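You operate a simulated robot arm through the tools that you are given. There is no shell and no other tool.

The job below is to be done with a simulated robot arm. You get a single attempt, and the scene is never put back.

Task
Grease the seal, set it in the clamped shell and close the tub.
Fine: use the yellow brush and put it back. Set down upright: yellow brush. A coat counts when it lies all over at full strength: go over it till it gets no stronger.

The check looks at the end state, three seconds after you hand in, the way a careful person would. Anything else that was tipped, shoved, dropped, spilled or broken makes it a failure. Lids that push on must go on centred and level and be pressed home; caps that screw on are set level and turned clockwise until they are tight.

Robot
A 6-joint arm with a two-finger gripper, fixed in place. Base frame: the origin is on the floor under the middle of its stand, x ahead of it, y to its left, z up. Lengths are in m, angles in degrees, forces in N, time in s.
It reaches about 1.038 m from its shoulder. Its first joint turns from -166.0 to 166.0 degrees. Payload 1.71 kg.
Tool frame: the origin (TCP) lies between the finger pads and is the grasp point; the fingertips stand 0.02 m ahead of it; z points along the fingers, y is the line along which they close. The gripper opens to 0.096 m; its body begins 0.113 m behind the TCP.
Orientation is told as [roll, pitch, yaw] about the base's x, y, z axes, in that order, counted from this pose: with the fingers straight down and closing along the base's y, the tool's x points along the base's -x, its y along +y and its z along -z.

Tools
- The arm moves only by the tool play_rows. Its argument "deltas" is a list of rows, each an object (a shift or turn left out is 0, a gripper value left out holds the last) with "travel": the shift along the tool's x, y, z in m, a list of three; "dr": the turn, a rotation vector about the tool's x, y, z in degrees, a list of three; "grip": the finger opening in m, from 0 to 0.096. In form: [{"travel": [x, y, z], "dr": [ax, ay, az], "grip": grip}, ...]. A call has 1 to 20 rows; each row is the pose to reach, as a shift and turn from the pose commanded when the call began, along the tool's axes at that moment. Each row takes 0.2 s and may step no farther than 0.05 m and 8.6 degrees from the row before; otherwise, or with a gripper value out of range, the whole call is refused. Where a pose cannot be reached the arm comes as near as it can. A force on the tool above 70 N (or 10 N above the force at the start of the call, whichever is more), or a blocked arm, ends the call early, and 0.2 s more pass. Each finger travels about 0.045 m/s and halts on what it meets, pressing with about 33 N; the grip force reading is that of the motor and also rises with nothing between the fingers. The clock runs only during rows and for 0.2 s after the last one: add rows that repeat a pose to give the fingers time. The reply holds the time, the measured pose of the TCP, the force on the tool along the base axes, the opening and the grip force, in the units named above and with some noise, with the torque about the TCP (base axes, N m) and any sound that the robot's microphone picked up, and new pictures: "views" is both (left out), scene, wrist or none.
- Cameras (640 x 400 px; columns grow to the right, rows downward): "scene" is fixed at [0.2061, 0.6515, 1.4166]; the picture's right is [-0.92, -0.40, 0.00], its down [-0.13, 0.31, -0.94] and it looks along [0.38, -0.86, -0.33] (base axes); focal length 355 px, centre (320, 200). "wrist" rides on the gripper at [0.066, 0.014, -0.145] in the tool frame; the picture's right is [-0.21, 0.98, 0.00], its down [-0.88, -0.18, -0.45] and it looks along [-0.44, -0.09, 0.90] (tool axes); focal length 275 px, centre (320, 200).
- raise_lower(by): moves the trunk up (or, below 0, down) by that many m; the arm rides with it, the base frame stays. It gives what a move gives, with no picture.
- pixel_to_xyz(camera, pixels): for up to 12 pixels [column, row] of the newest picture of that camera ("zoom" is the newest enlarged one), the place [x, y, z] in the base frame of the surface seen there, good to about 0.003 m, but the place of the scene camera against the robot may be out by one fixed shift of up to 0.018 m in any direction. The clock stands still meanwhile.
- close_up(camera, box): a new picture of the part [left, top, right, bottom] of that camera's present view, enlarged. The clock stands still meanwhile.
- job_done(): hands the job in; it is judged then, once.

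Leave the gripper open and the arm clear of the work at the hand-in unless told otherwise.

The tools are called as name(argument=value, ...) on one line, values as JSON. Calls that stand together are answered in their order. play_rows: Moves the arm, as the interface text tells. Its arguments: {"type":"object","properties":{"deltas":{"type":"array"},"views":{"type":"string","enum":["both","scene","wrist","none"]}},"required":["deltas"]} The other tools are called the same way: raise_lower (by) moves the trunk up or down; pixel_to_xyz (camera, pixels) gives the place of the surface under pixels of a picture; close_up (camera, box) takes an enlarged picture of a part of a camera's view; job_done () hands the job in.

At the start:

```text
clock: 0.0
position: [0.31, -0.3054, 1.1818]
tool_rot: [0.1, 0.1, 0.0]
ft_force: [-0.1, 0.2, 0.1]
ft_torque: [-0.03, 0.03, 0.03]
finger_gap: 0.0959
grasp_force: 0.0
trunk travel left (down, up): [-0.2, 0.19]
```

scene: 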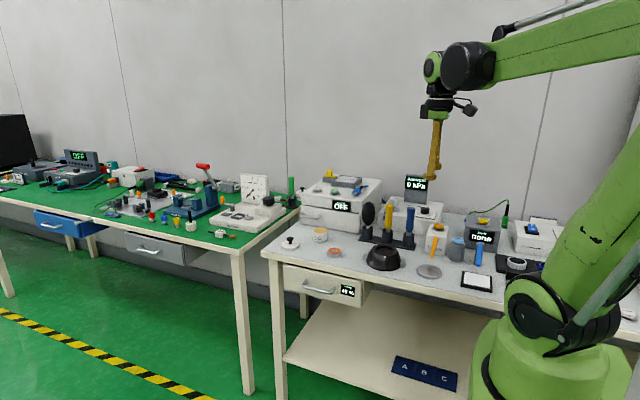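
wrist: 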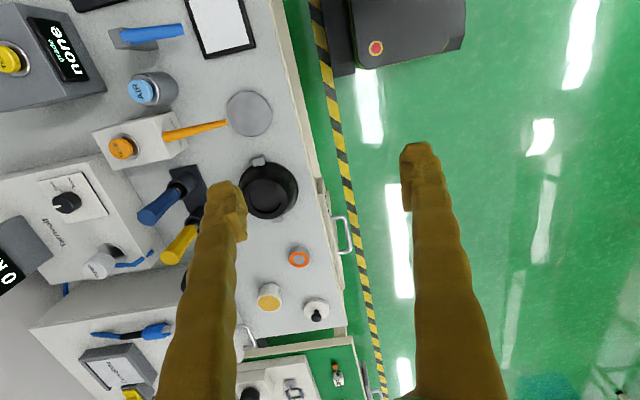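

I see a bench with a brush rack (blue and yellow handles), a black bowl, an orange ring, a tub with yellowish content, a white lid with a knob. I'll enlarge parts of the scene view and the wrist view to identify them.

close_up(camera="scene", box=[260, 160, 420, 280])

close_up(camera="scene", box=[400, 180, 560, 300])

close_up(camera="wrist", box=[80, 140, 360, 340])

close_up(camera="wrist", box=[0, 0, 320, 200])

```text
3.33 times, centred on (340, 220) of scene
```

zoom: 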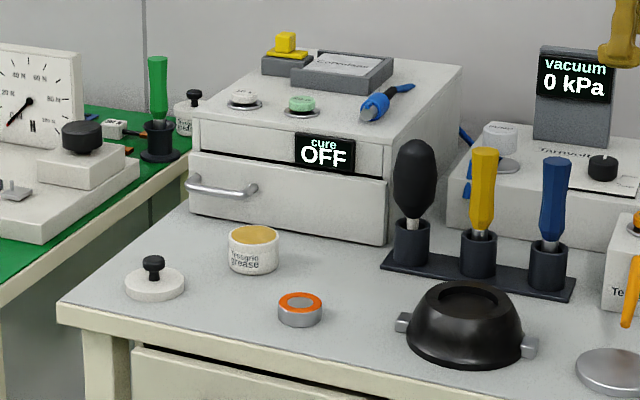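

```text
3.33 times, centred on (480, 240) of scene
```

zoom: 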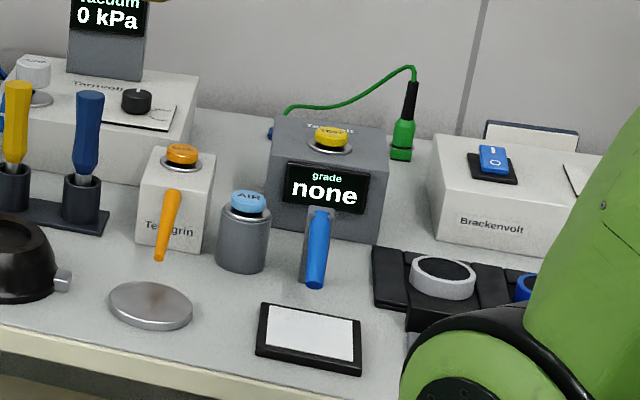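

```text
2.00 times, centred on (220, 240) of wrist
```

zoom: 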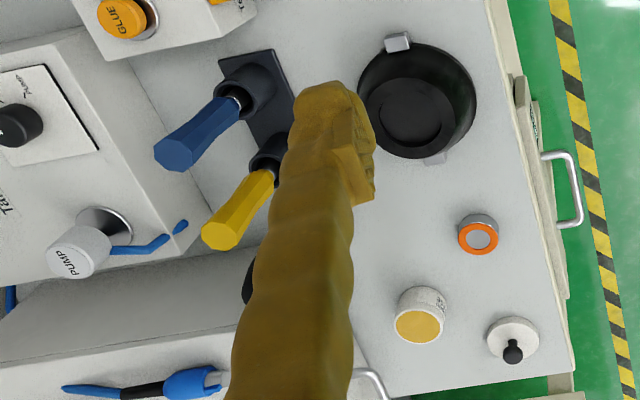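

```text
2.00 times, centred on (160, 100) of wrist
```

zoom: 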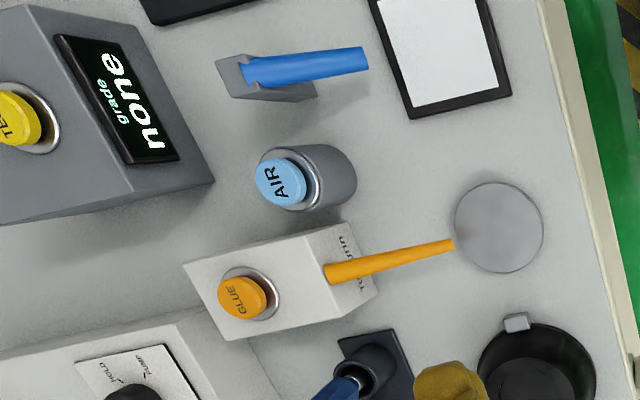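

The yellow brush stands in the rack's middle cup; the grease tub is open, with its knobbed lid beside it; the orange ring on a silver body looks like the seal; the black bowl with two silver lugs looks like the clamped shell. I'll ask for places of these in the wrist view, which is tied to the robot.

pixel_to_xyz(camera="wrist", pixels=[[299, 258], [299, 252], [269, 297], [316, 316], [317, 304], [266, 196], [268, 170], [290, 200], [182, 247], [195, 230], [290, 280], [240, 100]])

pixel_to_xyz(camera="scene", pixels=[[335, 249], [335, 256], [323, 231], [290, 244], [298, 236], [382, 248], [382, 262], [387, 206], [380, 208], [387, 238], [335, 240], [430, 271]])

```text
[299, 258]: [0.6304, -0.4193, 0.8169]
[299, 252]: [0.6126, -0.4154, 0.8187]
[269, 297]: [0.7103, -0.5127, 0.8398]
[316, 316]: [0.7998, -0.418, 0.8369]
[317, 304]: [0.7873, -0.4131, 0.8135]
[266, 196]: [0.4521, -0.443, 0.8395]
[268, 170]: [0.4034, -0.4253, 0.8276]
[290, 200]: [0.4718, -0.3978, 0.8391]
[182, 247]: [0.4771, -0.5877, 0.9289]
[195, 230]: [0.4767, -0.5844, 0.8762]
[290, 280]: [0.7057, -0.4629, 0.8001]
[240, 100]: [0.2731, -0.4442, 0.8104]
```

```text
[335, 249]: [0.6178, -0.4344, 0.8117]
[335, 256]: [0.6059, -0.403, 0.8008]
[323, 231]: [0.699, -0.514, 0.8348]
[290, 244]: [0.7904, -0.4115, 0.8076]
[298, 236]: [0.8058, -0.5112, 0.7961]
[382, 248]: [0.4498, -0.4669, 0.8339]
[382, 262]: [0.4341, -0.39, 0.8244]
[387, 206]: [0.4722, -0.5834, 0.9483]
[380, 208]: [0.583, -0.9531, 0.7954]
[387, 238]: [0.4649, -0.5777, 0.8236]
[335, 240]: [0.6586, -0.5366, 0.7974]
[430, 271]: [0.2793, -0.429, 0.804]
```

Table top is about z 0.80. Seal near (0.62,-0.42), tub near (0.705,-0.513), lid near (0.79,-0.415), shell near (0.44,-0.43), yellow brush near (0.475,-0.585). I'll move the arm at its present height towards these for a better look.

play_rows(deltas=[{"travel": [-0.04, -0.024, 0]}, {"travel": [-0.08, -0.048, 0]}, {"travel": [-0.12, -0.072, 0]}, {"travel": [-0.16, -0.096, 0]}, {"travel": [-0.2, -0.12, 0]}, {"travel": [-0.24, -0.145, 0]}, {"travel": [-0.24, -0.145, 0]}])

```text
clock: 1.6
position: [0.5363, -0.4503, 1.1889]
tool_rot: [0.0, -0.7, -0.2]
ft_force: [0.4, -0.4, 0.6]
ft_torque: [0.07, 0.05, 0.01]
finger_gap: 0.0959
grasp_force: 0.1
trunk travel left (down, up): [-0.2, 0.19]
```

scene: 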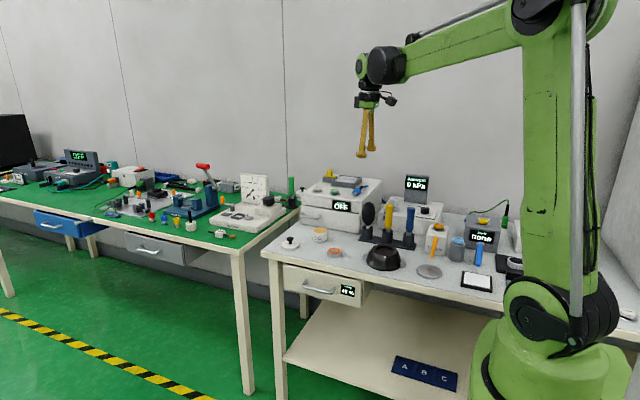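
wrist: 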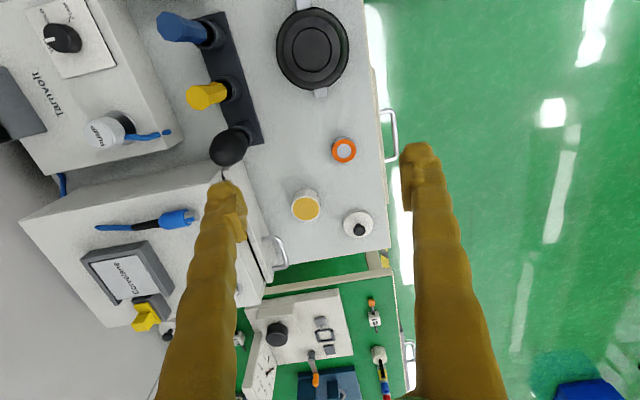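

The arm stopped about 0.014 m short of the commanded point (possibly its reach limit at this height). I'll enlarge the wrist view to inspect seal (344,150), tub (306,205), lid (357,225), shell (313,48) and brushes.

close_up(camera="wrist", box=[264, 120, 392, 250])

close_up(camera="wrist", box=[150, 0, 378, 142])

pixel_to_xyz(camera="wrist", pixels=[[344, 150], [344, 139], [344, 161], [333, 150], [355, 150], [306, 207], [360, 229], [357, 215], [313, 48], [313, 85], [313, 10], [202, 96]])

```text
3.08 times, centred on (328, 185) of wrist
```

zoom: 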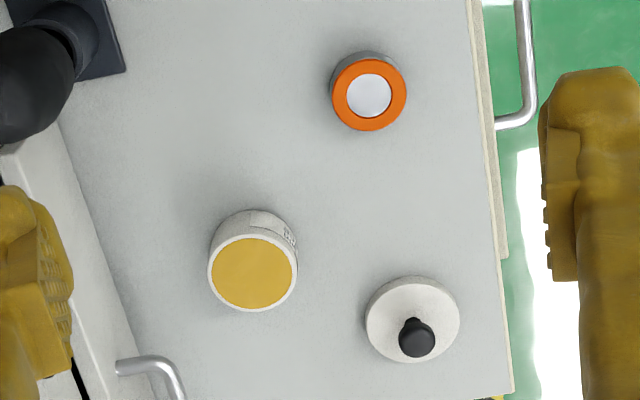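

```text
2.81 times, centred on (264, 71) of wrist
```

zoom: 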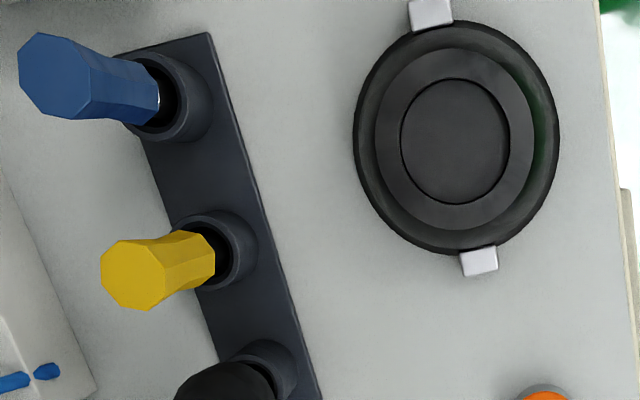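

```text
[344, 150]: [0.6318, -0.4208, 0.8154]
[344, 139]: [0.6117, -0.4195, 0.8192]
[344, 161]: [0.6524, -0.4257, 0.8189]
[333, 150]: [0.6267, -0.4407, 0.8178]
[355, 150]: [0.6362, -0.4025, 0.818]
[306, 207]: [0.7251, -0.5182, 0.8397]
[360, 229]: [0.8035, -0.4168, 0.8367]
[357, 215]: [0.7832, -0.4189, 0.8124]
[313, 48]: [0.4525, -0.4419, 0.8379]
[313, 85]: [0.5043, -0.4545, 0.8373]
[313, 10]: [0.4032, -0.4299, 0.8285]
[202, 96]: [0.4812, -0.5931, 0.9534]
```

The seal reads about 0.04 across with its top at z 0.818; the shell's recess looks larger. I'll come lower for a closer look with the camera aimed at the seal and shell, staying above all objects (tips at about 0.98).

play_rows(deltas=[{"travel": [0.0, 0.01, 0.04]}, {"travel": [0.0, 0.02, 0.08]}, {"travel": [0.0, 0.03, 0.12]}, {"travel": [0.0, 0.04, 0.16]}, {"travel": [0.0, 0.048, 0.18]}, {"travel": [0.0, 0.048, 0.18]}])

```text
clock: 3.0
position: [0.536, -0.402, 1.0094]
tool_rot: [0.0, -0.8, 0.0]
ft_force: [0.0, 0.4, 0.4]
ft_torque: [0.05, 0.06, 0.01]
finger_gap: 0.0961
grasp_force: 0.1
trunk travel left (down, up): [-0.2, 0.19]
```

scene: 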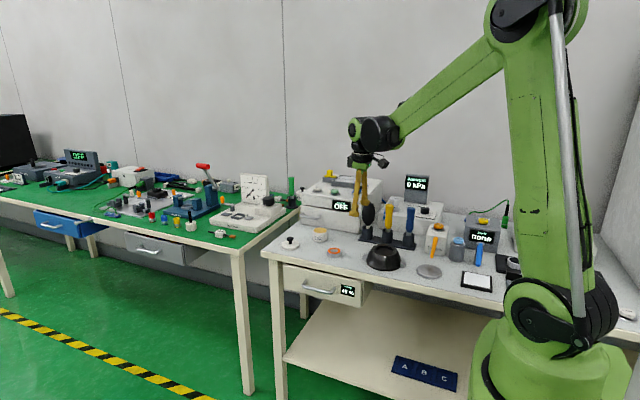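
wrist: 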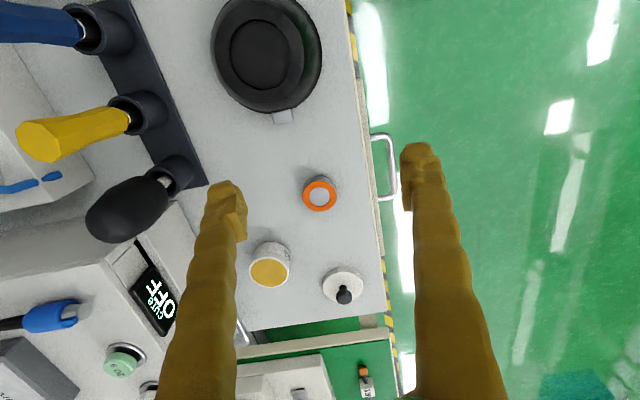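

Now a closer look at the seal (319,195), tub (270,268), lid (343,287) and shell (266,55).

close_up(camera="wrist", box=[280, 160, 376, 220])

close_up(camera="wrist", box=[190, 0, 350, 130])

close_up(camera="wrist", box=[230, 230, 374, 320])

close_up(camera="wrist", box=[0, 0, 210, 250])

pixel_to_xyz(camera="wrist", pixels=[[319, 197], [319, 182], [319, 208], [306, 195], [333, 195], [268, 271], [252, 272], [285, 268], [343, 298], [330, 282], [264, 55], [285, 118]])

```text
6.67 times, centred on (328, 190) of wrist
```

zoom: 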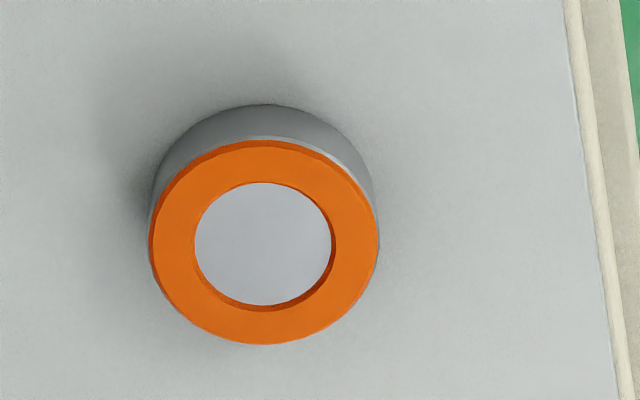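

```text
3.08 times, centred on (270, 65) of wrist
```

zoom: 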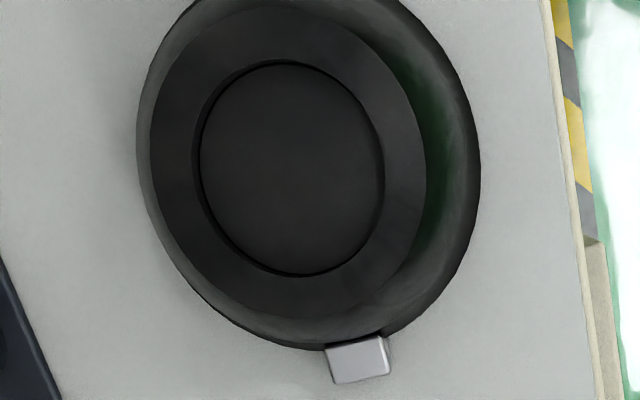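

```text
4.44 times, centred on (302, 275) of wrist
```

zoom: 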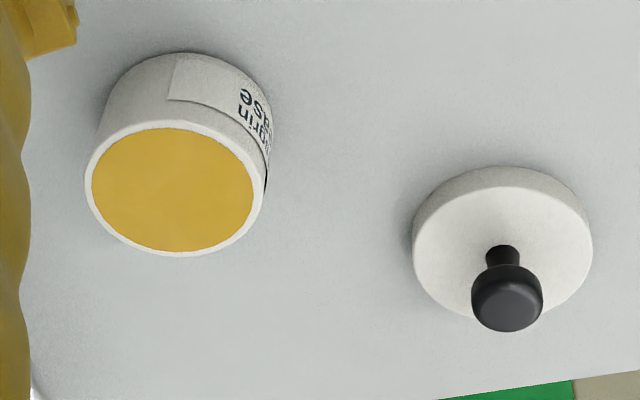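

```text
1.60 times, centred on (105, 125) of wrist
```

zoom: 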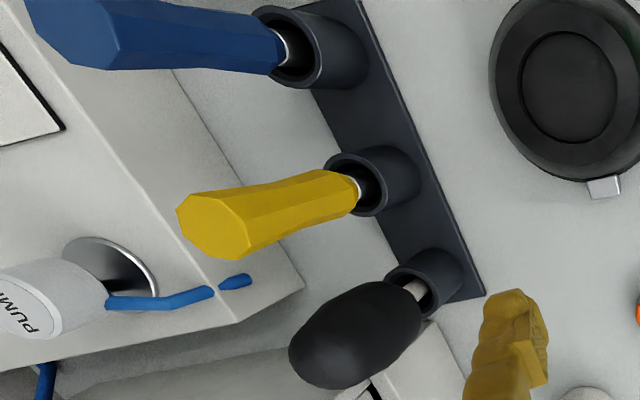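

```text
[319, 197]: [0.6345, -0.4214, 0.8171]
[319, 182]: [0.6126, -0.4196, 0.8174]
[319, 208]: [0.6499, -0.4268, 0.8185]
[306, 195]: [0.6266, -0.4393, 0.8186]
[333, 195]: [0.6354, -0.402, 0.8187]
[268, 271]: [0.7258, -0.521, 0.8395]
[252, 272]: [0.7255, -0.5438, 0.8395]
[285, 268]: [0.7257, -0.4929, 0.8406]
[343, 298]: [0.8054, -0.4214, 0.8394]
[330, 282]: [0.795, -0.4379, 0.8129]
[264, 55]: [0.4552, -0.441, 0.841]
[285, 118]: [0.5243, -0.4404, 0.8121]
```

The seal is a metal puck with an orange ring face on top, about 0.047 wide, centred near (0.633,-0.421). I'll read places for the yellow brush (handle top at (39,140), neck (128,119), cup rim), the shell's rim and recess.

pixel_to_xyz(camera="wrist", pixels=[[39, 141], [60, 135], [90, 127], [122, 120], [128, 119], [145, 97], [160, 112], [150, 128], [178, 150], [100, 180], [110, 215], [195, 180]])

pixel_to_xyz(camera="wrist", pixels=[[261, 55], [261, 30], [261, 80], [240, 55], [282, 55], [225, 55], [298, 55], [261, 95], [261, 12], [283, 90], [310, 60], [216, 60]])

close_up(camera="scene", box=[355, 190, 425, 280])

close_up(camera="scene", box=[275, 220, 355, 270])

```text
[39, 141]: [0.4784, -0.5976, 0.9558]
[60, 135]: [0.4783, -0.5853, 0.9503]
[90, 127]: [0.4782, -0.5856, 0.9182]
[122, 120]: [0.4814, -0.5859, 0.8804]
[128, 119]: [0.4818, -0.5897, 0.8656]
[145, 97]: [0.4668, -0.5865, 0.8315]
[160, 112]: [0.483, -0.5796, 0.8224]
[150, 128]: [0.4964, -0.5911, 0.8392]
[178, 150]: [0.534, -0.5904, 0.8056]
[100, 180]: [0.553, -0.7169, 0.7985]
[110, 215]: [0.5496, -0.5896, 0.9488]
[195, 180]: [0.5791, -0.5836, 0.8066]
```

```text
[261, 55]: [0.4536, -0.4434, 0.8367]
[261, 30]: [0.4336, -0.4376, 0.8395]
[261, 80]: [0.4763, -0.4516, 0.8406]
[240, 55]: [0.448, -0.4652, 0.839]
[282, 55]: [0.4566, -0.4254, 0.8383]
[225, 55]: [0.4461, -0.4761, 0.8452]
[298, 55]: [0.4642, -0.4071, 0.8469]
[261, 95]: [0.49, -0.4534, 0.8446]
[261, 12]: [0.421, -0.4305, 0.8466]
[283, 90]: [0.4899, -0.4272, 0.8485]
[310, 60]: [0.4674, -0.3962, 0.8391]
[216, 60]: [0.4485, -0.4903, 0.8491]
```

```text
4.44 times, centred on (390, 235) of scene
```

zoom: 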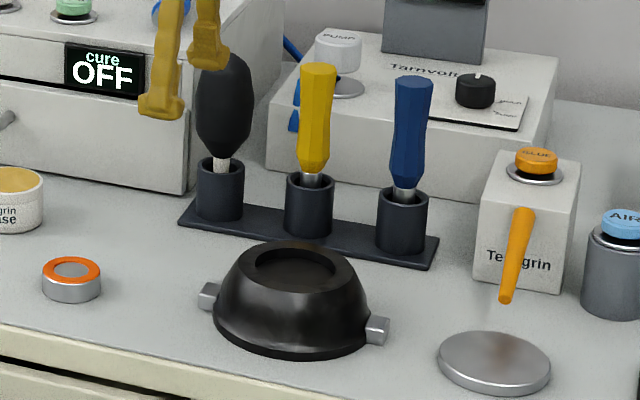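

```text
8.00 times, centred on (315, 245) of scene
```

zoom: 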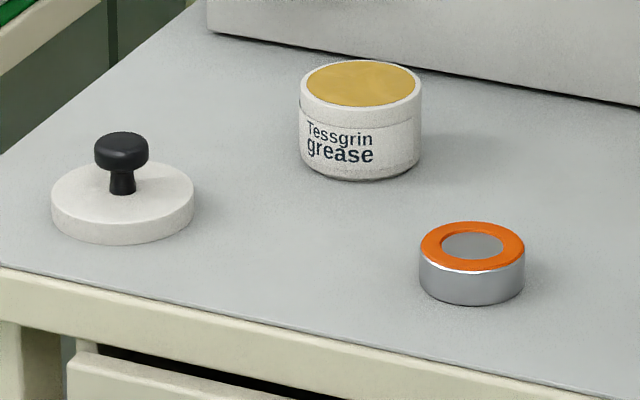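

The shell's rim is at z≈0.846, its recess floor ≈0.838 and about 0.06 wide, centred near (0.4545,-0.443). The yellow handle is at about (0.479,-0.587), from z 0.875 to 0.956; cup rim about 0.84. I'll move above the yellow brush at a safe height, correct the slight tilt and narrow the fingers to 0.07.

play_rows(deltas=[{"travel": [0.01, -0.037, -0.02], "dr": [0, 0.4, 0]}, {"travel": [0.022, -0.074, -0.03], "dr": [0, 0.8, 0]}, {"travel": [0.034, -0.111, -0.03], "dr": [0, 0.8, 0]}, {"travel": [0.046, -0.148, -0.03], "dr": [0, 0.8, 0], "grip": 0.07}, {"travel": [0.057, -0.185, -0.03], "dr": [0, 0.8, 0], "grip": 0.07}, {"travel": [0.057, -0.185, -0.03], "dr": [0, 0.8, 0], "grip": 0.07}, {"travel": [0.057, -0.185, -0.03], "dr": [0, 0.8, 0], "grip": 0.07}])

```text
clock: 4.6
position: [0.4792, -0.5873, 1.0391]
tool_rot: [0.1, 0.0, 0.0]
ft_force: [-0.1, 0.3, -0.2]
ft_torque: [0.01, 0.01, 0.01]
finger_gap: 0.0698
grasp_force: 0.1
trunk travel left (down, up): [-0.2, 0.19]
```

scene: 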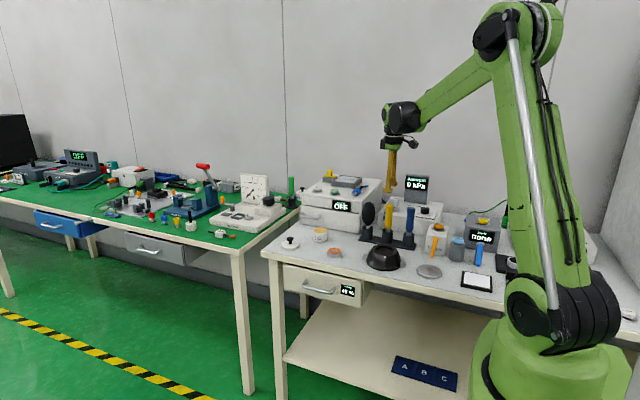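
wrist: 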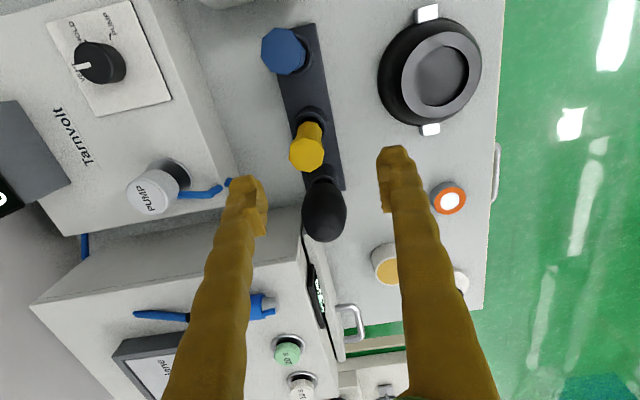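

The arm is now exactly where asked. The yellow handle's top is at (307,154). I'll read it and its neighbours precisely.

pixel_to_xyz(camera="wrist", pixels=[[307, 154], [291, 154], [323, 154], [307, 140], [307, 170], [325, 210], [325, 195], [285, 52], [310, 128], [448, 200], [386, 262], [440, 75]])

close_up(camera="wrist", box=[230, 90, 390, 190])

pixel_to_xyz(camera="scene", pixels=[[386, 208], [386, 220], [387, 231], [366, 208], [366, 220], [386, 241], [410, 211]])

```text
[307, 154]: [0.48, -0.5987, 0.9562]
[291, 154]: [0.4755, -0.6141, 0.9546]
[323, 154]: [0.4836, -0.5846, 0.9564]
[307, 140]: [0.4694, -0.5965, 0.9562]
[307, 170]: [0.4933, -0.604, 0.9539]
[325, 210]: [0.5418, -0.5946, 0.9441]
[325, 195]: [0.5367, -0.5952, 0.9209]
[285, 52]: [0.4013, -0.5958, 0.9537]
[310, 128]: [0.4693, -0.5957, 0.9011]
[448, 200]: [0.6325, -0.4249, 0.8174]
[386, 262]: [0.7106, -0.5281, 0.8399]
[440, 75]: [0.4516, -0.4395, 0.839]
```

```text
4.00 times, centred on (310, 140) of wrist
```

zoom: 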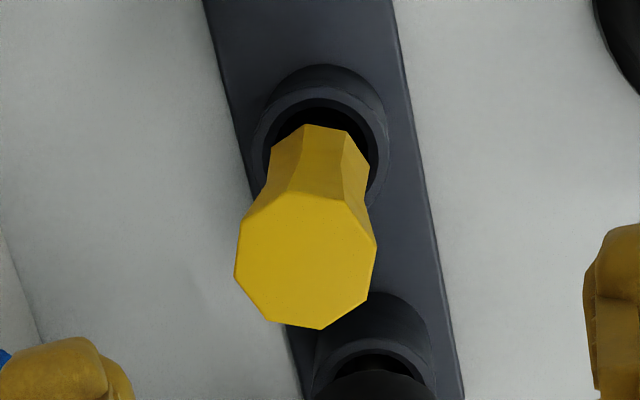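

```text
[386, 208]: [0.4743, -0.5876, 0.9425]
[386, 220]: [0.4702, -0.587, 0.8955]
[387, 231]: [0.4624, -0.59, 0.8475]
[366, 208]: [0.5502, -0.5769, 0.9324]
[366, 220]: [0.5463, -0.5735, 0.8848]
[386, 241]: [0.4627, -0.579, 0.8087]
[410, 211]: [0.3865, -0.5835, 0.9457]
```

The handle axis is at about (0.481,-0.598), waist near z 0.92. Fingers at gap 0.07 clear everything. I'll centre on it and descend to z≈0.92, still open.

play_rows(deltas=[{"travel": [-0.0018, -0.0112, 0.0]}, {"travel": [-0.0018, -0.0112, 0.03]}, {"travel": [-0.0018, -0.0112, 0.06]}, {"travel": [-0.0018, -0.0112, 0.09]}, {"travel": [-0.0018, -0.0112, 0.119]}, {"travel": [-0.0018, -0.0112, 0.119]}])

```text
clock: 6.0
position: [0.4797, -0.5983, 0.919]
tool_rot: [0.0, 0.1, 0.0]
ft_force: [-0.5, 0.2, -0.1]
ft_torque: [0.0, 0.02, 0.02]
finger_gap: 0.0701
grasp_force: 0.0
trunk travel left (down, up): [-0.2, 0.19]
```

scene: 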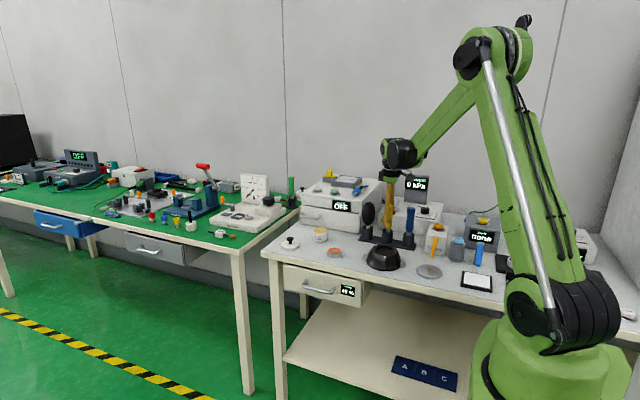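
wrist: 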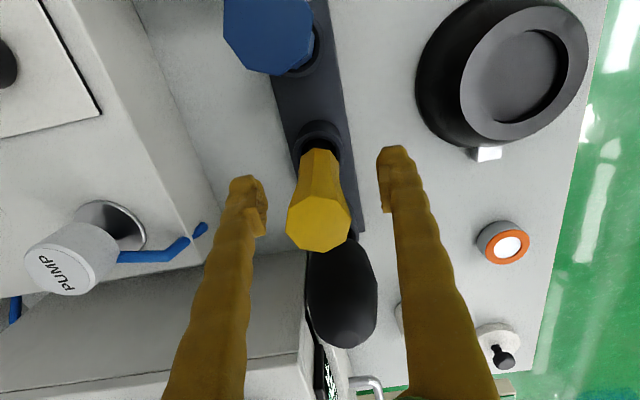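

The handle sits centred between the fingers (pads at 258 and 383, handle 300–343). I'll close the fingers on it.

play_rows(deltas=[{"grip": 0.0}, {"grip": 0.0}, {"grip": 0.0}, {"grip": 0.0}, {"grip": 0.0}, {"grip": 0.0}])

```text
clock: 7.4
position: [0.4794, -0.5992, 0.9181]
tool_rot: [0.0, 0.0, 0.0]
ft_force: [0.3, 0.0, 0.2]
ft_torque: [0.01, 0.03, 0.0]
finger_gap: 0.0258
grasp_force: 33.3
trunk travel left (down, up): [-0.2, 0.19]
```

scene: 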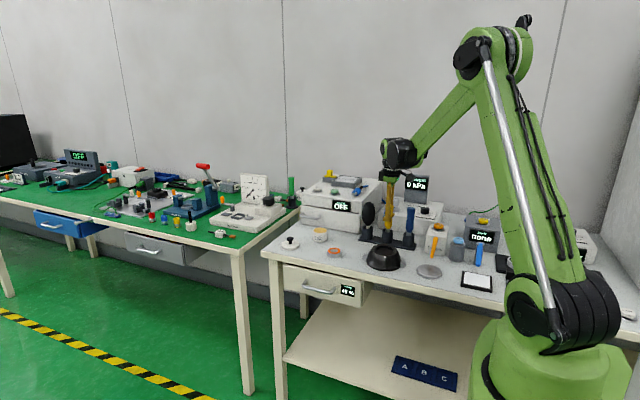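
wrist: 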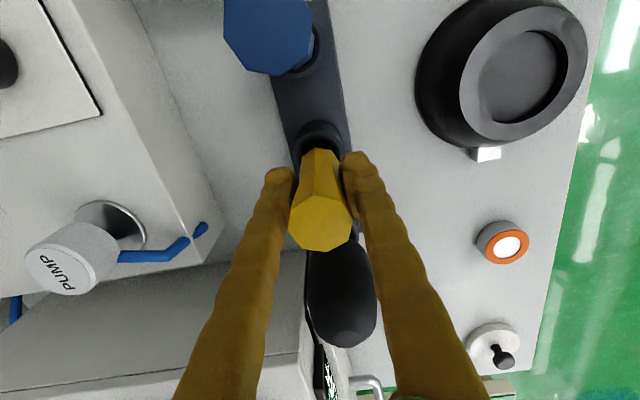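

The brush is gripped (gap 0.0258, 33 N) at pose (0.4795,-0.598,0.919) — I'll remember this for the return. Now I lift it straight up.

play_rows(deltas=[{"travel": [0, 0, -0.02]}, {"travel": [0, 0, -0.045]}, {"travel": [0, 0, -0.07]}, {"travel": [0, 0, -0.095]}, {"travel": [0, 0, -0.12]}, {"travel": [0, 0, -0.12]}])

```text
clock: 8.8
position: [0.48, -0.5966, 1.0402]
tool_rot: [-0.1, 0.0, -0.1]
ft_force: [0.0, 0.5, -0.7]
ft_torque: [-0.01, 0.0, 0.0]
finger_gap: 0.0255
grasp_force: 33.3
trunk travel left (down, up): [-0.2, 0.19]
```

scene: 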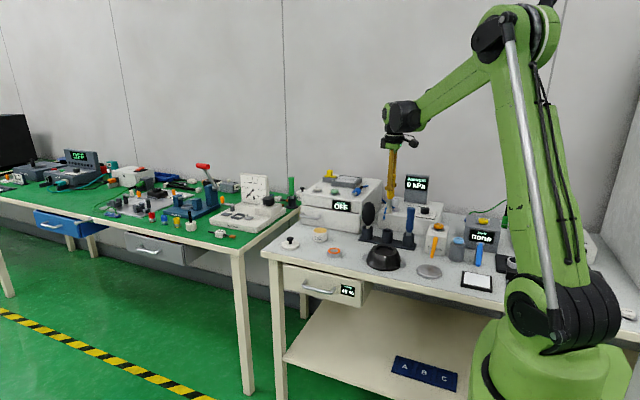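
wrist: 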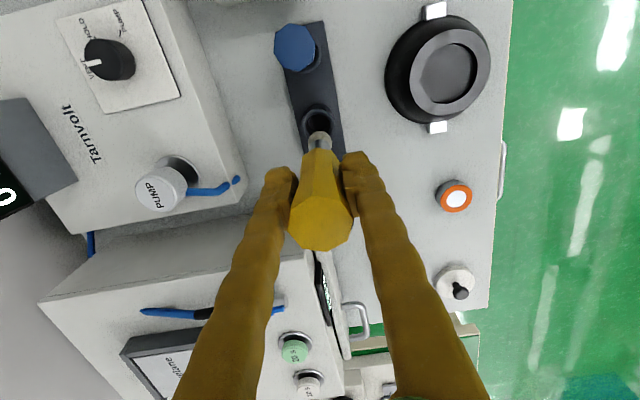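

The brush came out of its cup. I'll enlarge the scene to see bristle length and read the tip's place.

close_up(camera="scene", box=[350, 165, 430, 250])

close_up(camera="wrist", box=[270, 100, 370, 180])

```text
4.71 times, centred on (390, 208) of scene
```

zoom: 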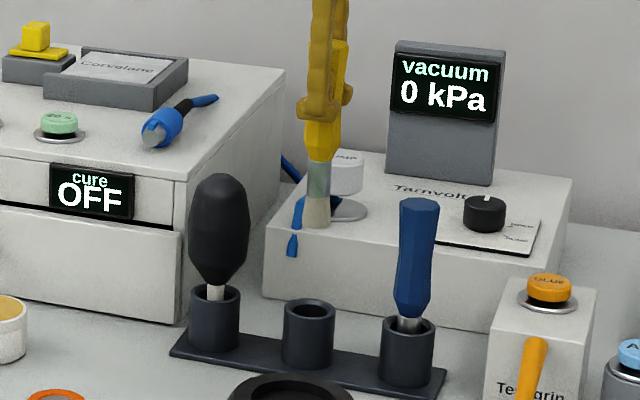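

```text
5.00 times, centred on (320, 140) of wrist
```

zoom: 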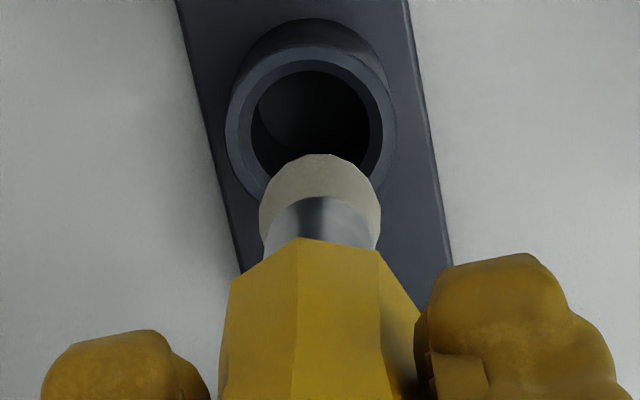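

The bristles are a round tuft about 0.02 wide. I'll read the tip's place in both cameras (scene around (389,213); wrist around (320,135)).

pixel_to_xyz(camera="scene", pixels=[[389, 212], [389, 213], [389, 209], [389, 203], [390, 194]])

pixel_to_xyz(camera="wrist", pixels=[[320, 133], [320, 135], [310, 140], [332, 141], [319, 143], [319, 150], [319, 165], [308, 222], [318, 120]])

```text
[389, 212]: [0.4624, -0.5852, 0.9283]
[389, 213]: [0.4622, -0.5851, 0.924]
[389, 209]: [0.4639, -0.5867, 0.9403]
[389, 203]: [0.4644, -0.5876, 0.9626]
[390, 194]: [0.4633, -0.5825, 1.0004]
```

```text
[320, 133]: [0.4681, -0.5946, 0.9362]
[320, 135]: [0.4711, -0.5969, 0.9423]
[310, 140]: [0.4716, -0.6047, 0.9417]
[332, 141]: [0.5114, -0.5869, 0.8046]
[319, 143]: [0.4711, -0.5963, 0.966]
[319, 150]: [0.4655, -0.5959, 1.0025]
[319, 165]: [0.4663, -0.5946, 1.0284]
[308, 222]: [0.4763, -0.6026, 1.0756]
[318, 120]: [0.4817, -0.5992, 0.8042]
```

Brush tip is about 0.112 below the TCP. The duster (top ≈0.95) stands beside, so I'll route away from the rack before going to the tub. First I check the height and front of the cure box behind the tub.

pixel_to_xyz(camera="scene", pixels=[[355, 205], [310, 193], [355, 228], [312, 215], [340, 180], [367, 200], [322, 209], [325, 235], [348, 196], [333, 174], [320, 186]])

close_up(camera="scene", box=[280, 160, 400, 260])

```text
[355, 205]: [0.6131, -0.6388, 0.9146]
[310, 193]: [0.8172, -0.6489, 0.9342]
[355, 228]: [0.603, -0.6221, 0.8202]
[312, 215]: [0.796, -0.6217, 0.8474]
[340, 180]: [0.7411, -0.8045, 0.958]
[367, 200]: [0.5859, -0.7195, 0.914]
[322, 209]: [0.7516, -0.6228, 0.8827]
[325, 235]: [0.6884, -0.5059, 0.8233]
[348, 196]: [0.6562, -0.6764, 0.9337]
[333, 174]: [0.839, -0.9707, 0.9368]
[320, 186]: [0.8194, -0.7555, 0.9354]
```

```text
4.00 times, centred on (340, 210) of scene
```

zoom: 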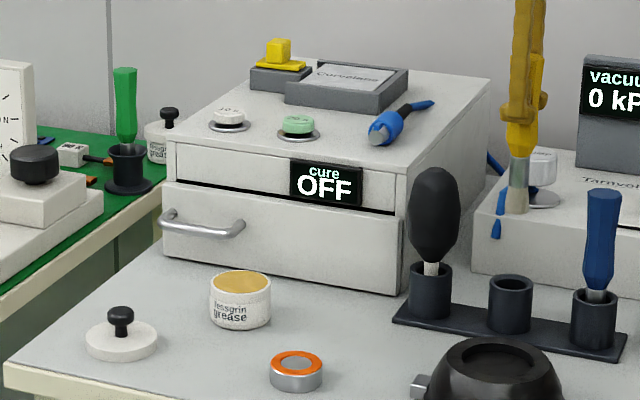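

The cure box front is at y≈-0.62, top ≈0.94: clear. I'll move the brush out from the rack (+y), then across to above the tub centre (0.7265,-0.519) at the present height.

play_rows(deltas=[{"travel": [0, 0.035, 0]}, {"travel": [0, 0.07, 0]}, {"travel": [0, 0.1, 0]}, {"travel": [-0.045, 0.097, 0]}, {"travel": [-0.09, 0.093, 0]}, {"travel": [-0.13, 0.09, 0]}, {"travel": [-0.17, 0.086, 0]}, {"travel": [-0.21, 0.082, 0]}, {"travel": [-0.246, 0.078, 0]}, {"travel": [-0.246, 0.078, 0]}])

```text
clock: 11.0
position: [0.7262, -0.5195, 1.0378]
tool_rot: [0.0, 0.1, -0.2]
ft_force: [0.0, 0.2, -0.6]
ft_torque: [-0.01, 0.05, -0.02]
finger_gap: 0.0251
grasp_force: 33.1
trunk travel left (down, up): [-0.2, 0.19]
```

scene: 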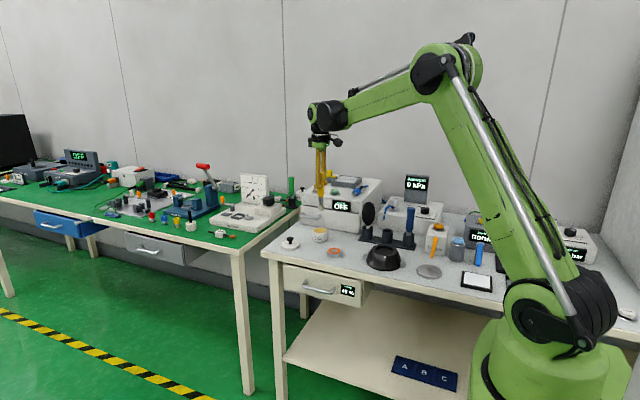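
wrist: 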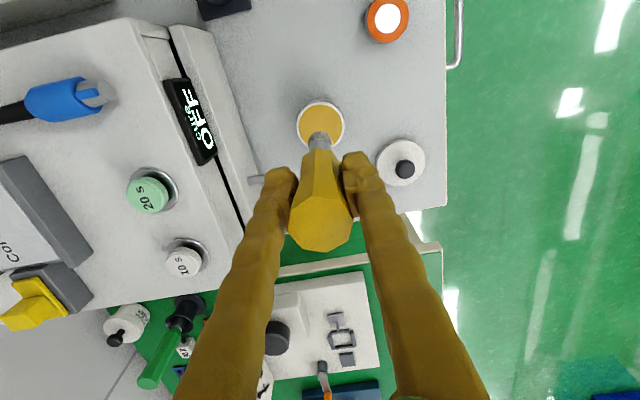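

The arm reached the spot. The tub rim spans about 297–345 in the picture; the point right below the TCP should be at (320,124). I'll check the centring.

close_up(camera="wrist", box=[270, 80, 370, 170])

pixel_to_xyz(camera="wrist", pixels=[[320, 104], [320, 108], [300, 124], [342, 124], [320, 120], [304, 140], [337, 138], [404, 170], [387, 18], [387, 3], [404, 150]])

```text
4.44 times, centred on (320, 125) of wrist
```

zoom: 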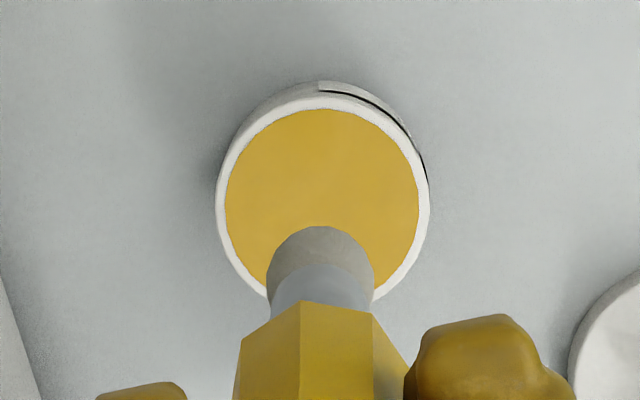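

```text
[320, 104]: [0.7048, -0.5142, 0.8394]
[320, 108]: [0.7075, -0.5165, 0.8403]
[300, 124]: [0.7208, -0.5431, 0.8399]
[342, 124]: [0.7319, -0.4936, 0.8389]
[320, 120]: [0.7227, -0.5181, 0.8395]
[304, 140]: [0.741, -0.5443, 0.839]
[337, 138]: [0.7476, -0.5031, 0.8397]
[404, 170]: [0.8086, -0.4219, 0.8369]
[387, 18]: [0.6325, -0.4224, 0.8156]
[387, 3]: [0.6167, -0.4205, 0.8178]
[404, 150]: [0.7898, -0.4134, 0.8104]
```

The tub centre is about (0.729,-0.518). I'll shift 2 mm and lower so that the bristle tip enters the grease by a few mm.

play_rows(deltas=[{"travel": [-0.002, 0.0013, 0.03]}, {"travel": [-0.002, 0.0013, 0.06]}, {"travel": [-0.002, 0.0013, 0.08]}, {"travel": [-0.002, 0.0013, 0.09]}, {"travel": [-0.002, 0.0013, 0.09]}])

```text
clock: 12.2
position: [0.7252, -0.5174, 0.9513]
tool_rot: [0.0, -0.1, 0.0]
ft_force: [0.7, -1.4, 31.0]
ft_torque: [-0.08, -0.08, -0.02]
finger_gap: 0.0258
grasp_force: 32.9
trunk travel left (down, up): [-0.2, 0.19]
```

scene: 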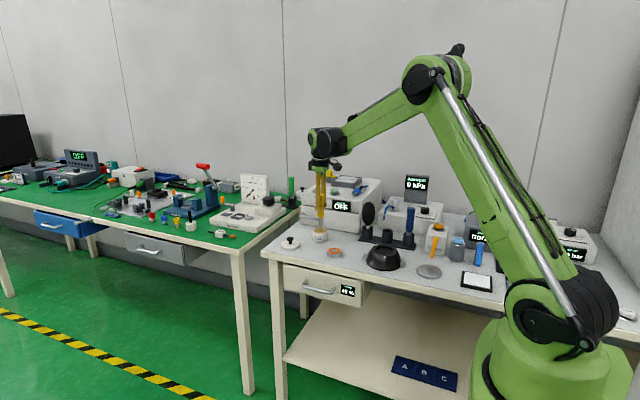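
wrist: 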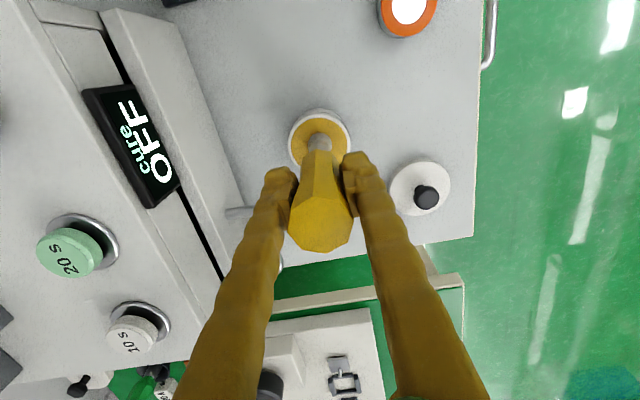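

The tip met the grease at TCP z≈0.951 with 31 N: firmer than needed. I'll ease up 2.5 mm and make a small stirring motion in the grease with light contact.

play_rows(deltas=[{"travel": [0, 0, -0.0025]}, {"travel": [0.005, 0, -0.0025]}, {"travel": [0, 0.005, -0.0025]}, {"travel": [-0.005, 0, -0.0025]}, {"travel": [0, -0.005, -0.0025]}, {"travel": [0, 0, -0.0025]}, {"travel": [0, 0, -0.0025]}])

```text
clock: 13.8
position: [0.7287, -0.5191, 0.9526]
tool_rot: [0.0, 0.0, 0.0]
ft_force: [0.1, 1.0, -0.8]
ft_torque: [0.01, 0.0, -0.03]
finger_gap: 0.025
grasp_force: 33.1
trunk travel left (down, up): [-0.2, 0.19]
```

scene: 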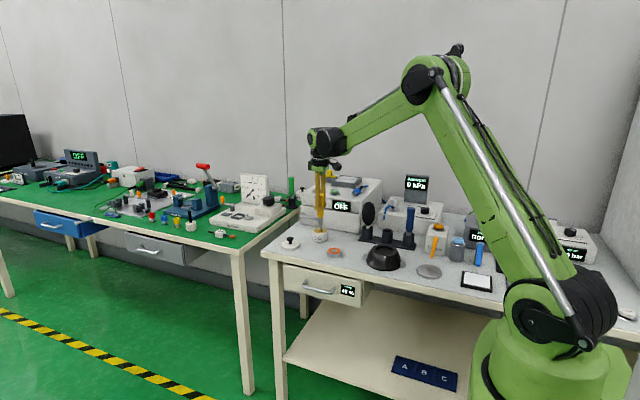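
wrist: 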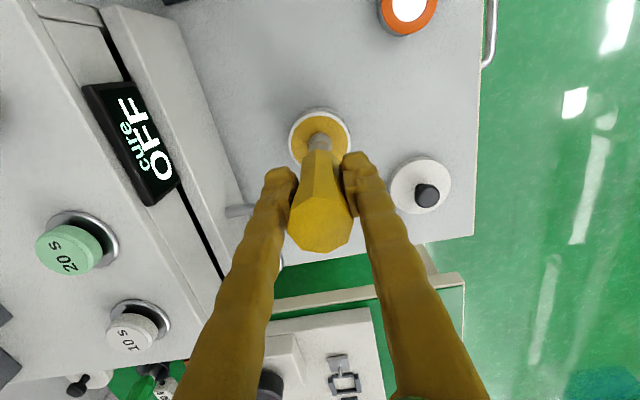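

Contact was light. I'll lift 4 cm and look at whether the bristles carry grease.

play_rows(deltas=[{"travel": [0, 0, -0.02]}, {"travel": [0, 0, -0.04]}, {"travel": [0, 0, -0.05]}, {"travel": [0, 0, -0.05]}])

close_up(camera="scene", box=[280, 190, 360, 260])

close_up(camera="wrist", box=[270, 90, 370, 170])

```text
clock: 14.8
position: [0.729, -0.5207, 1.0022]
tool_rot: [0.0, 0.0, 0.0]
ft_force: [0.5, -0.5, -1.6]
ft_torque: [-0.01, 0.0, 0.02]
finger_gap: 0.0254
grasp_force: 33.4
trunk travel left (down, up): [-0.2, 0.19]
```

scene: 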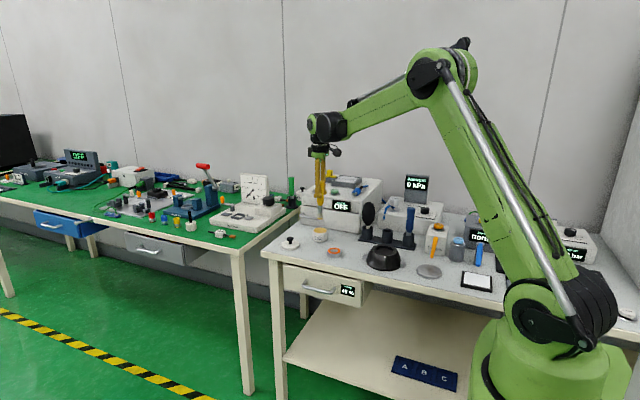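
wrist: 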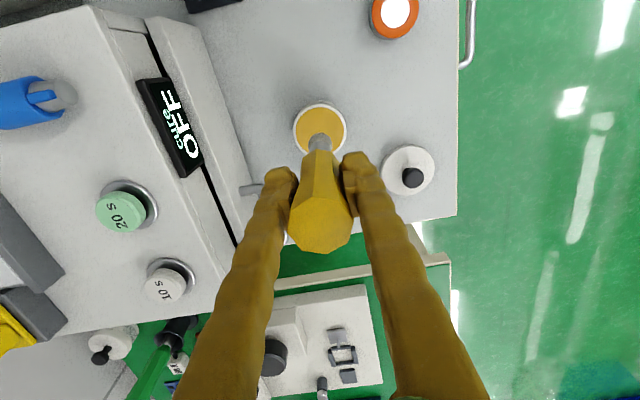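

```text
5.71 times, centred on (320, 225) of scene
```

zoom: 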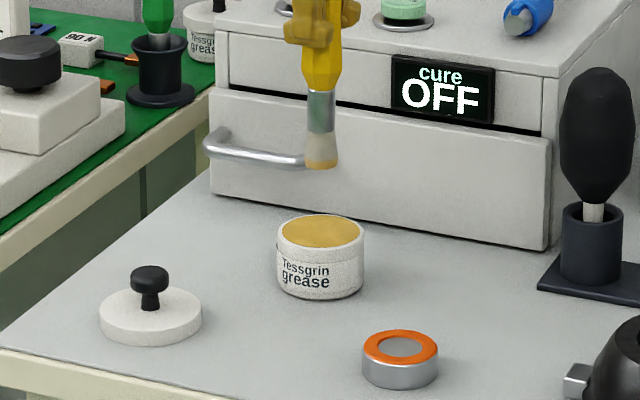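

```text
5.00 times, centred on (320, 130) of wrist
```

zoom: 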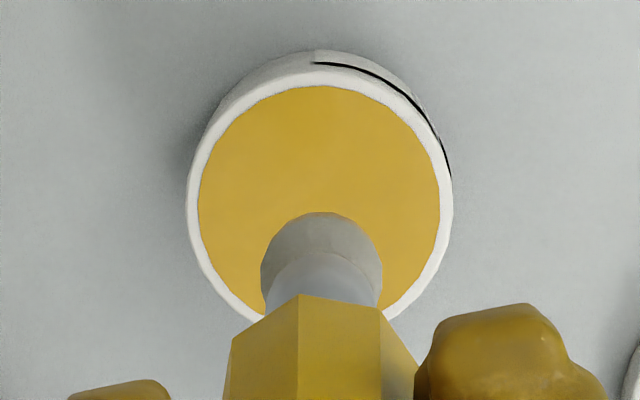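

The bristle ends are now grease-yellow. I'll carry the brush to above the seal centre (0.633,-0.4215) at this height.

play_rows(deltas=[{"travel": [0.03, 0.03, 0]}, {"travel": [0.06, 0.06, 0]}, {"travel": [0.085, 0.085, 0]}, {"travel": [0.0955, 0.098, 0]}, {"travel": [0.0955, 0.098, 0]}, {"travel": [0.0955, 0.098, 0]}])

close_up(camera="wrist", box=[270, 90, 370, 170])

```text
clock: 16.2
position: [0.6332, -0.4207, 1.0024]
tool_rot: [-0.1, 0.0, 0.0]
ft_force: [0.0, 0.0, -0.5]
ft_torque: [0.01, 0.0, 0.03]
finger_gap: 0.0259
grasp_force: 32.7
trunk travel left (down, up): [-0.2, 0.19]
```

scene: 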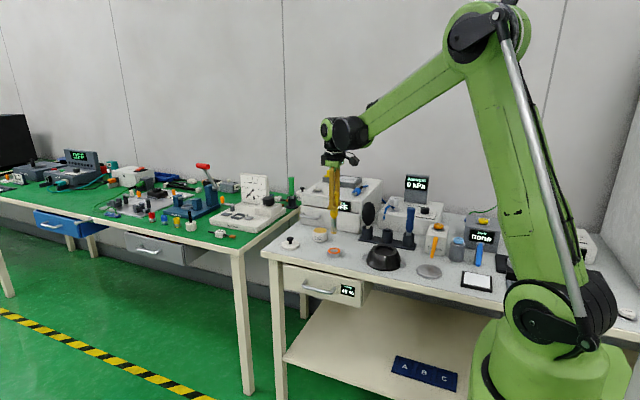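
wrist: 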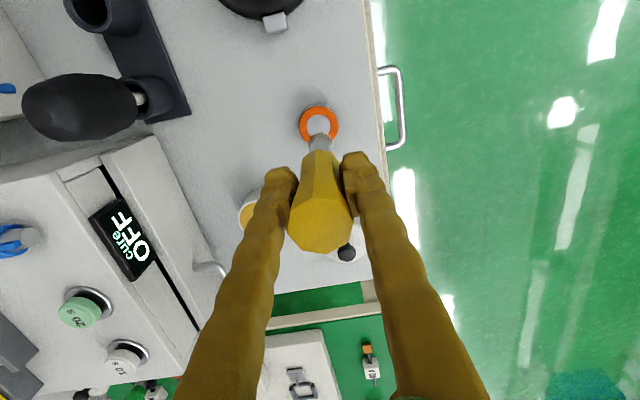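

```text
5.00 times, centred on (320, 130) of wrist
```

zoom: 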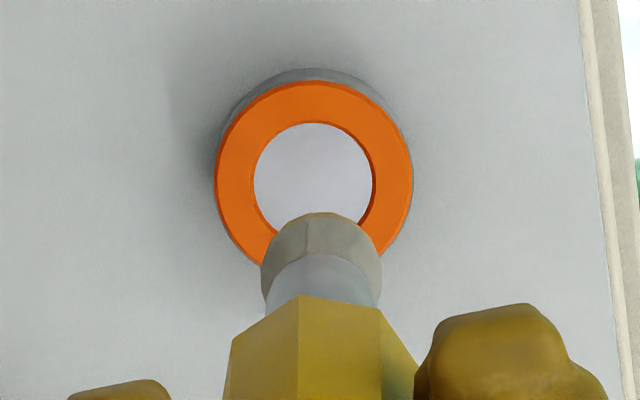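

The seal centre is about 1.5 mm to -y of the TCP: (0.633,-0.422). Ring is 0.0467 outer, 0.028 inner. I'll move to a point on the ring (side nearest the robot) and lower to just above contact.

play_rows(deltas=[{"travel": [0.0185, -0.0012, 0.02]}, {"travel": [0.0185, -0.0012, 0.05]}, {"travel": [0.0185, -0.0012, 0.065]}, {"travel": [0.0185, -0.0012, 0.07]}, {"travel": [0.0185, -0.0012, 0.07]}], views="none")

```text
clock: 17.4
position: [0.6125, -0.4217, 0.9318]
tool_rot: [0.0, 0.0, 0.0]
ft_force: [0.0, 0.1, 0.1]
ft_torque: [0.0, 0.03, 0.04]
finger_gap: 0.0256
grasp_force: 32.7
trunk travel left (down, up): [-0.2, 0.19]
```

No contact yet at z 0.932. I'll lower in half-millimetre steps up to 2 mm and read the force.

play_rows(deltas=[{"travel": [0, 0, 0.0005]}, {"travel": [0, 0, 0.001]}, {"travel": [0, 0, 0.001]}], views="none")

```text
clock: 18.2
position: [0.6152, -0.4218, 0.9309]
tool_rot: [0.1, 0.0, 0.0]
ft_force: [0.3, 0.6, -0.8]
ft_torque: [0.03, 0.04, -0.03]
finger_gap: 0.0254
grasp_force: 32.7
trunk travel left (down, up): [-0.2, 0.19]
```

play_rows(deltas=[{"travel": [0, 0, 0.0005]}, {"travel": [0, 0, 0.001]}, {"travel": [0, 0, 0.001]}], views="both")

close_up(camera="scene", box=[300, 215, 370, 270])

```text
clock: 19.0
position: [0.6143, -0.4216, 0.9306]
tool_rot: [0.0, 0.0, -0.1]
ft_force: [-0.1, -0.7, -0.2]
ft_torque: [-0.01, -0.01, 0.03]
finger_gap: 0.0252
grasp_force: 32.9
trunk travel left (down, up): [-0.2, 0.19]
```

scene: 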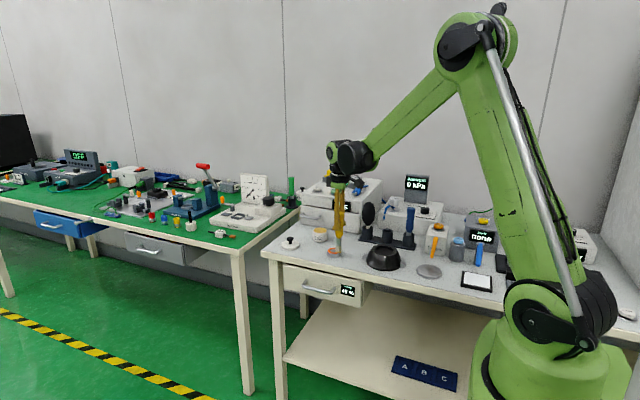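
wrist: 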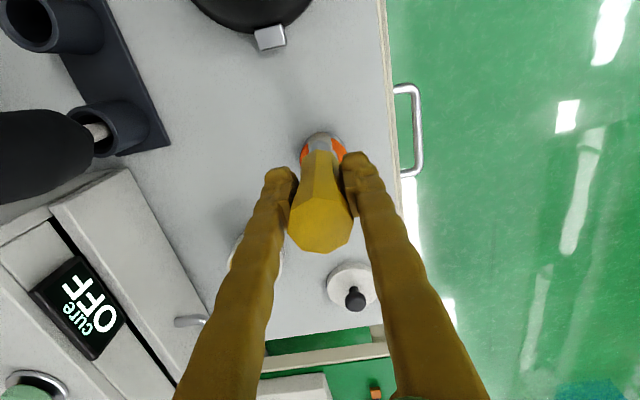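

```text
7.27 times, centred on (335, 242) of scene
```

zoom: 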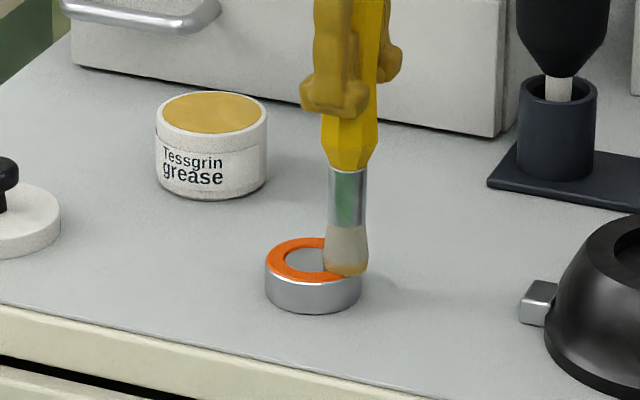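

The tip appears right at the ring's surface, though the force is still nil. I'll lower another millimetre.

play_rows(deltas=[{"travel": [0, 0, 0.0005]}, {"travel": [0, 0, 0.001]}, {"travel": [0, 0, 0.001]}], views="none")

```text
clock: 19.8
position: [0.6146, -0.4231, 0.9293]
tool_rot: [0.0, 0.0, 0.0]
ft_force: [1.0, 0.7, 2.3]
ft_torque: [-0.01, -0.06, 0.0]
finger_gap: 0.0257
grasp_force: 32.9
trunk travel left (down, up): [-0.2, 0.19]
```

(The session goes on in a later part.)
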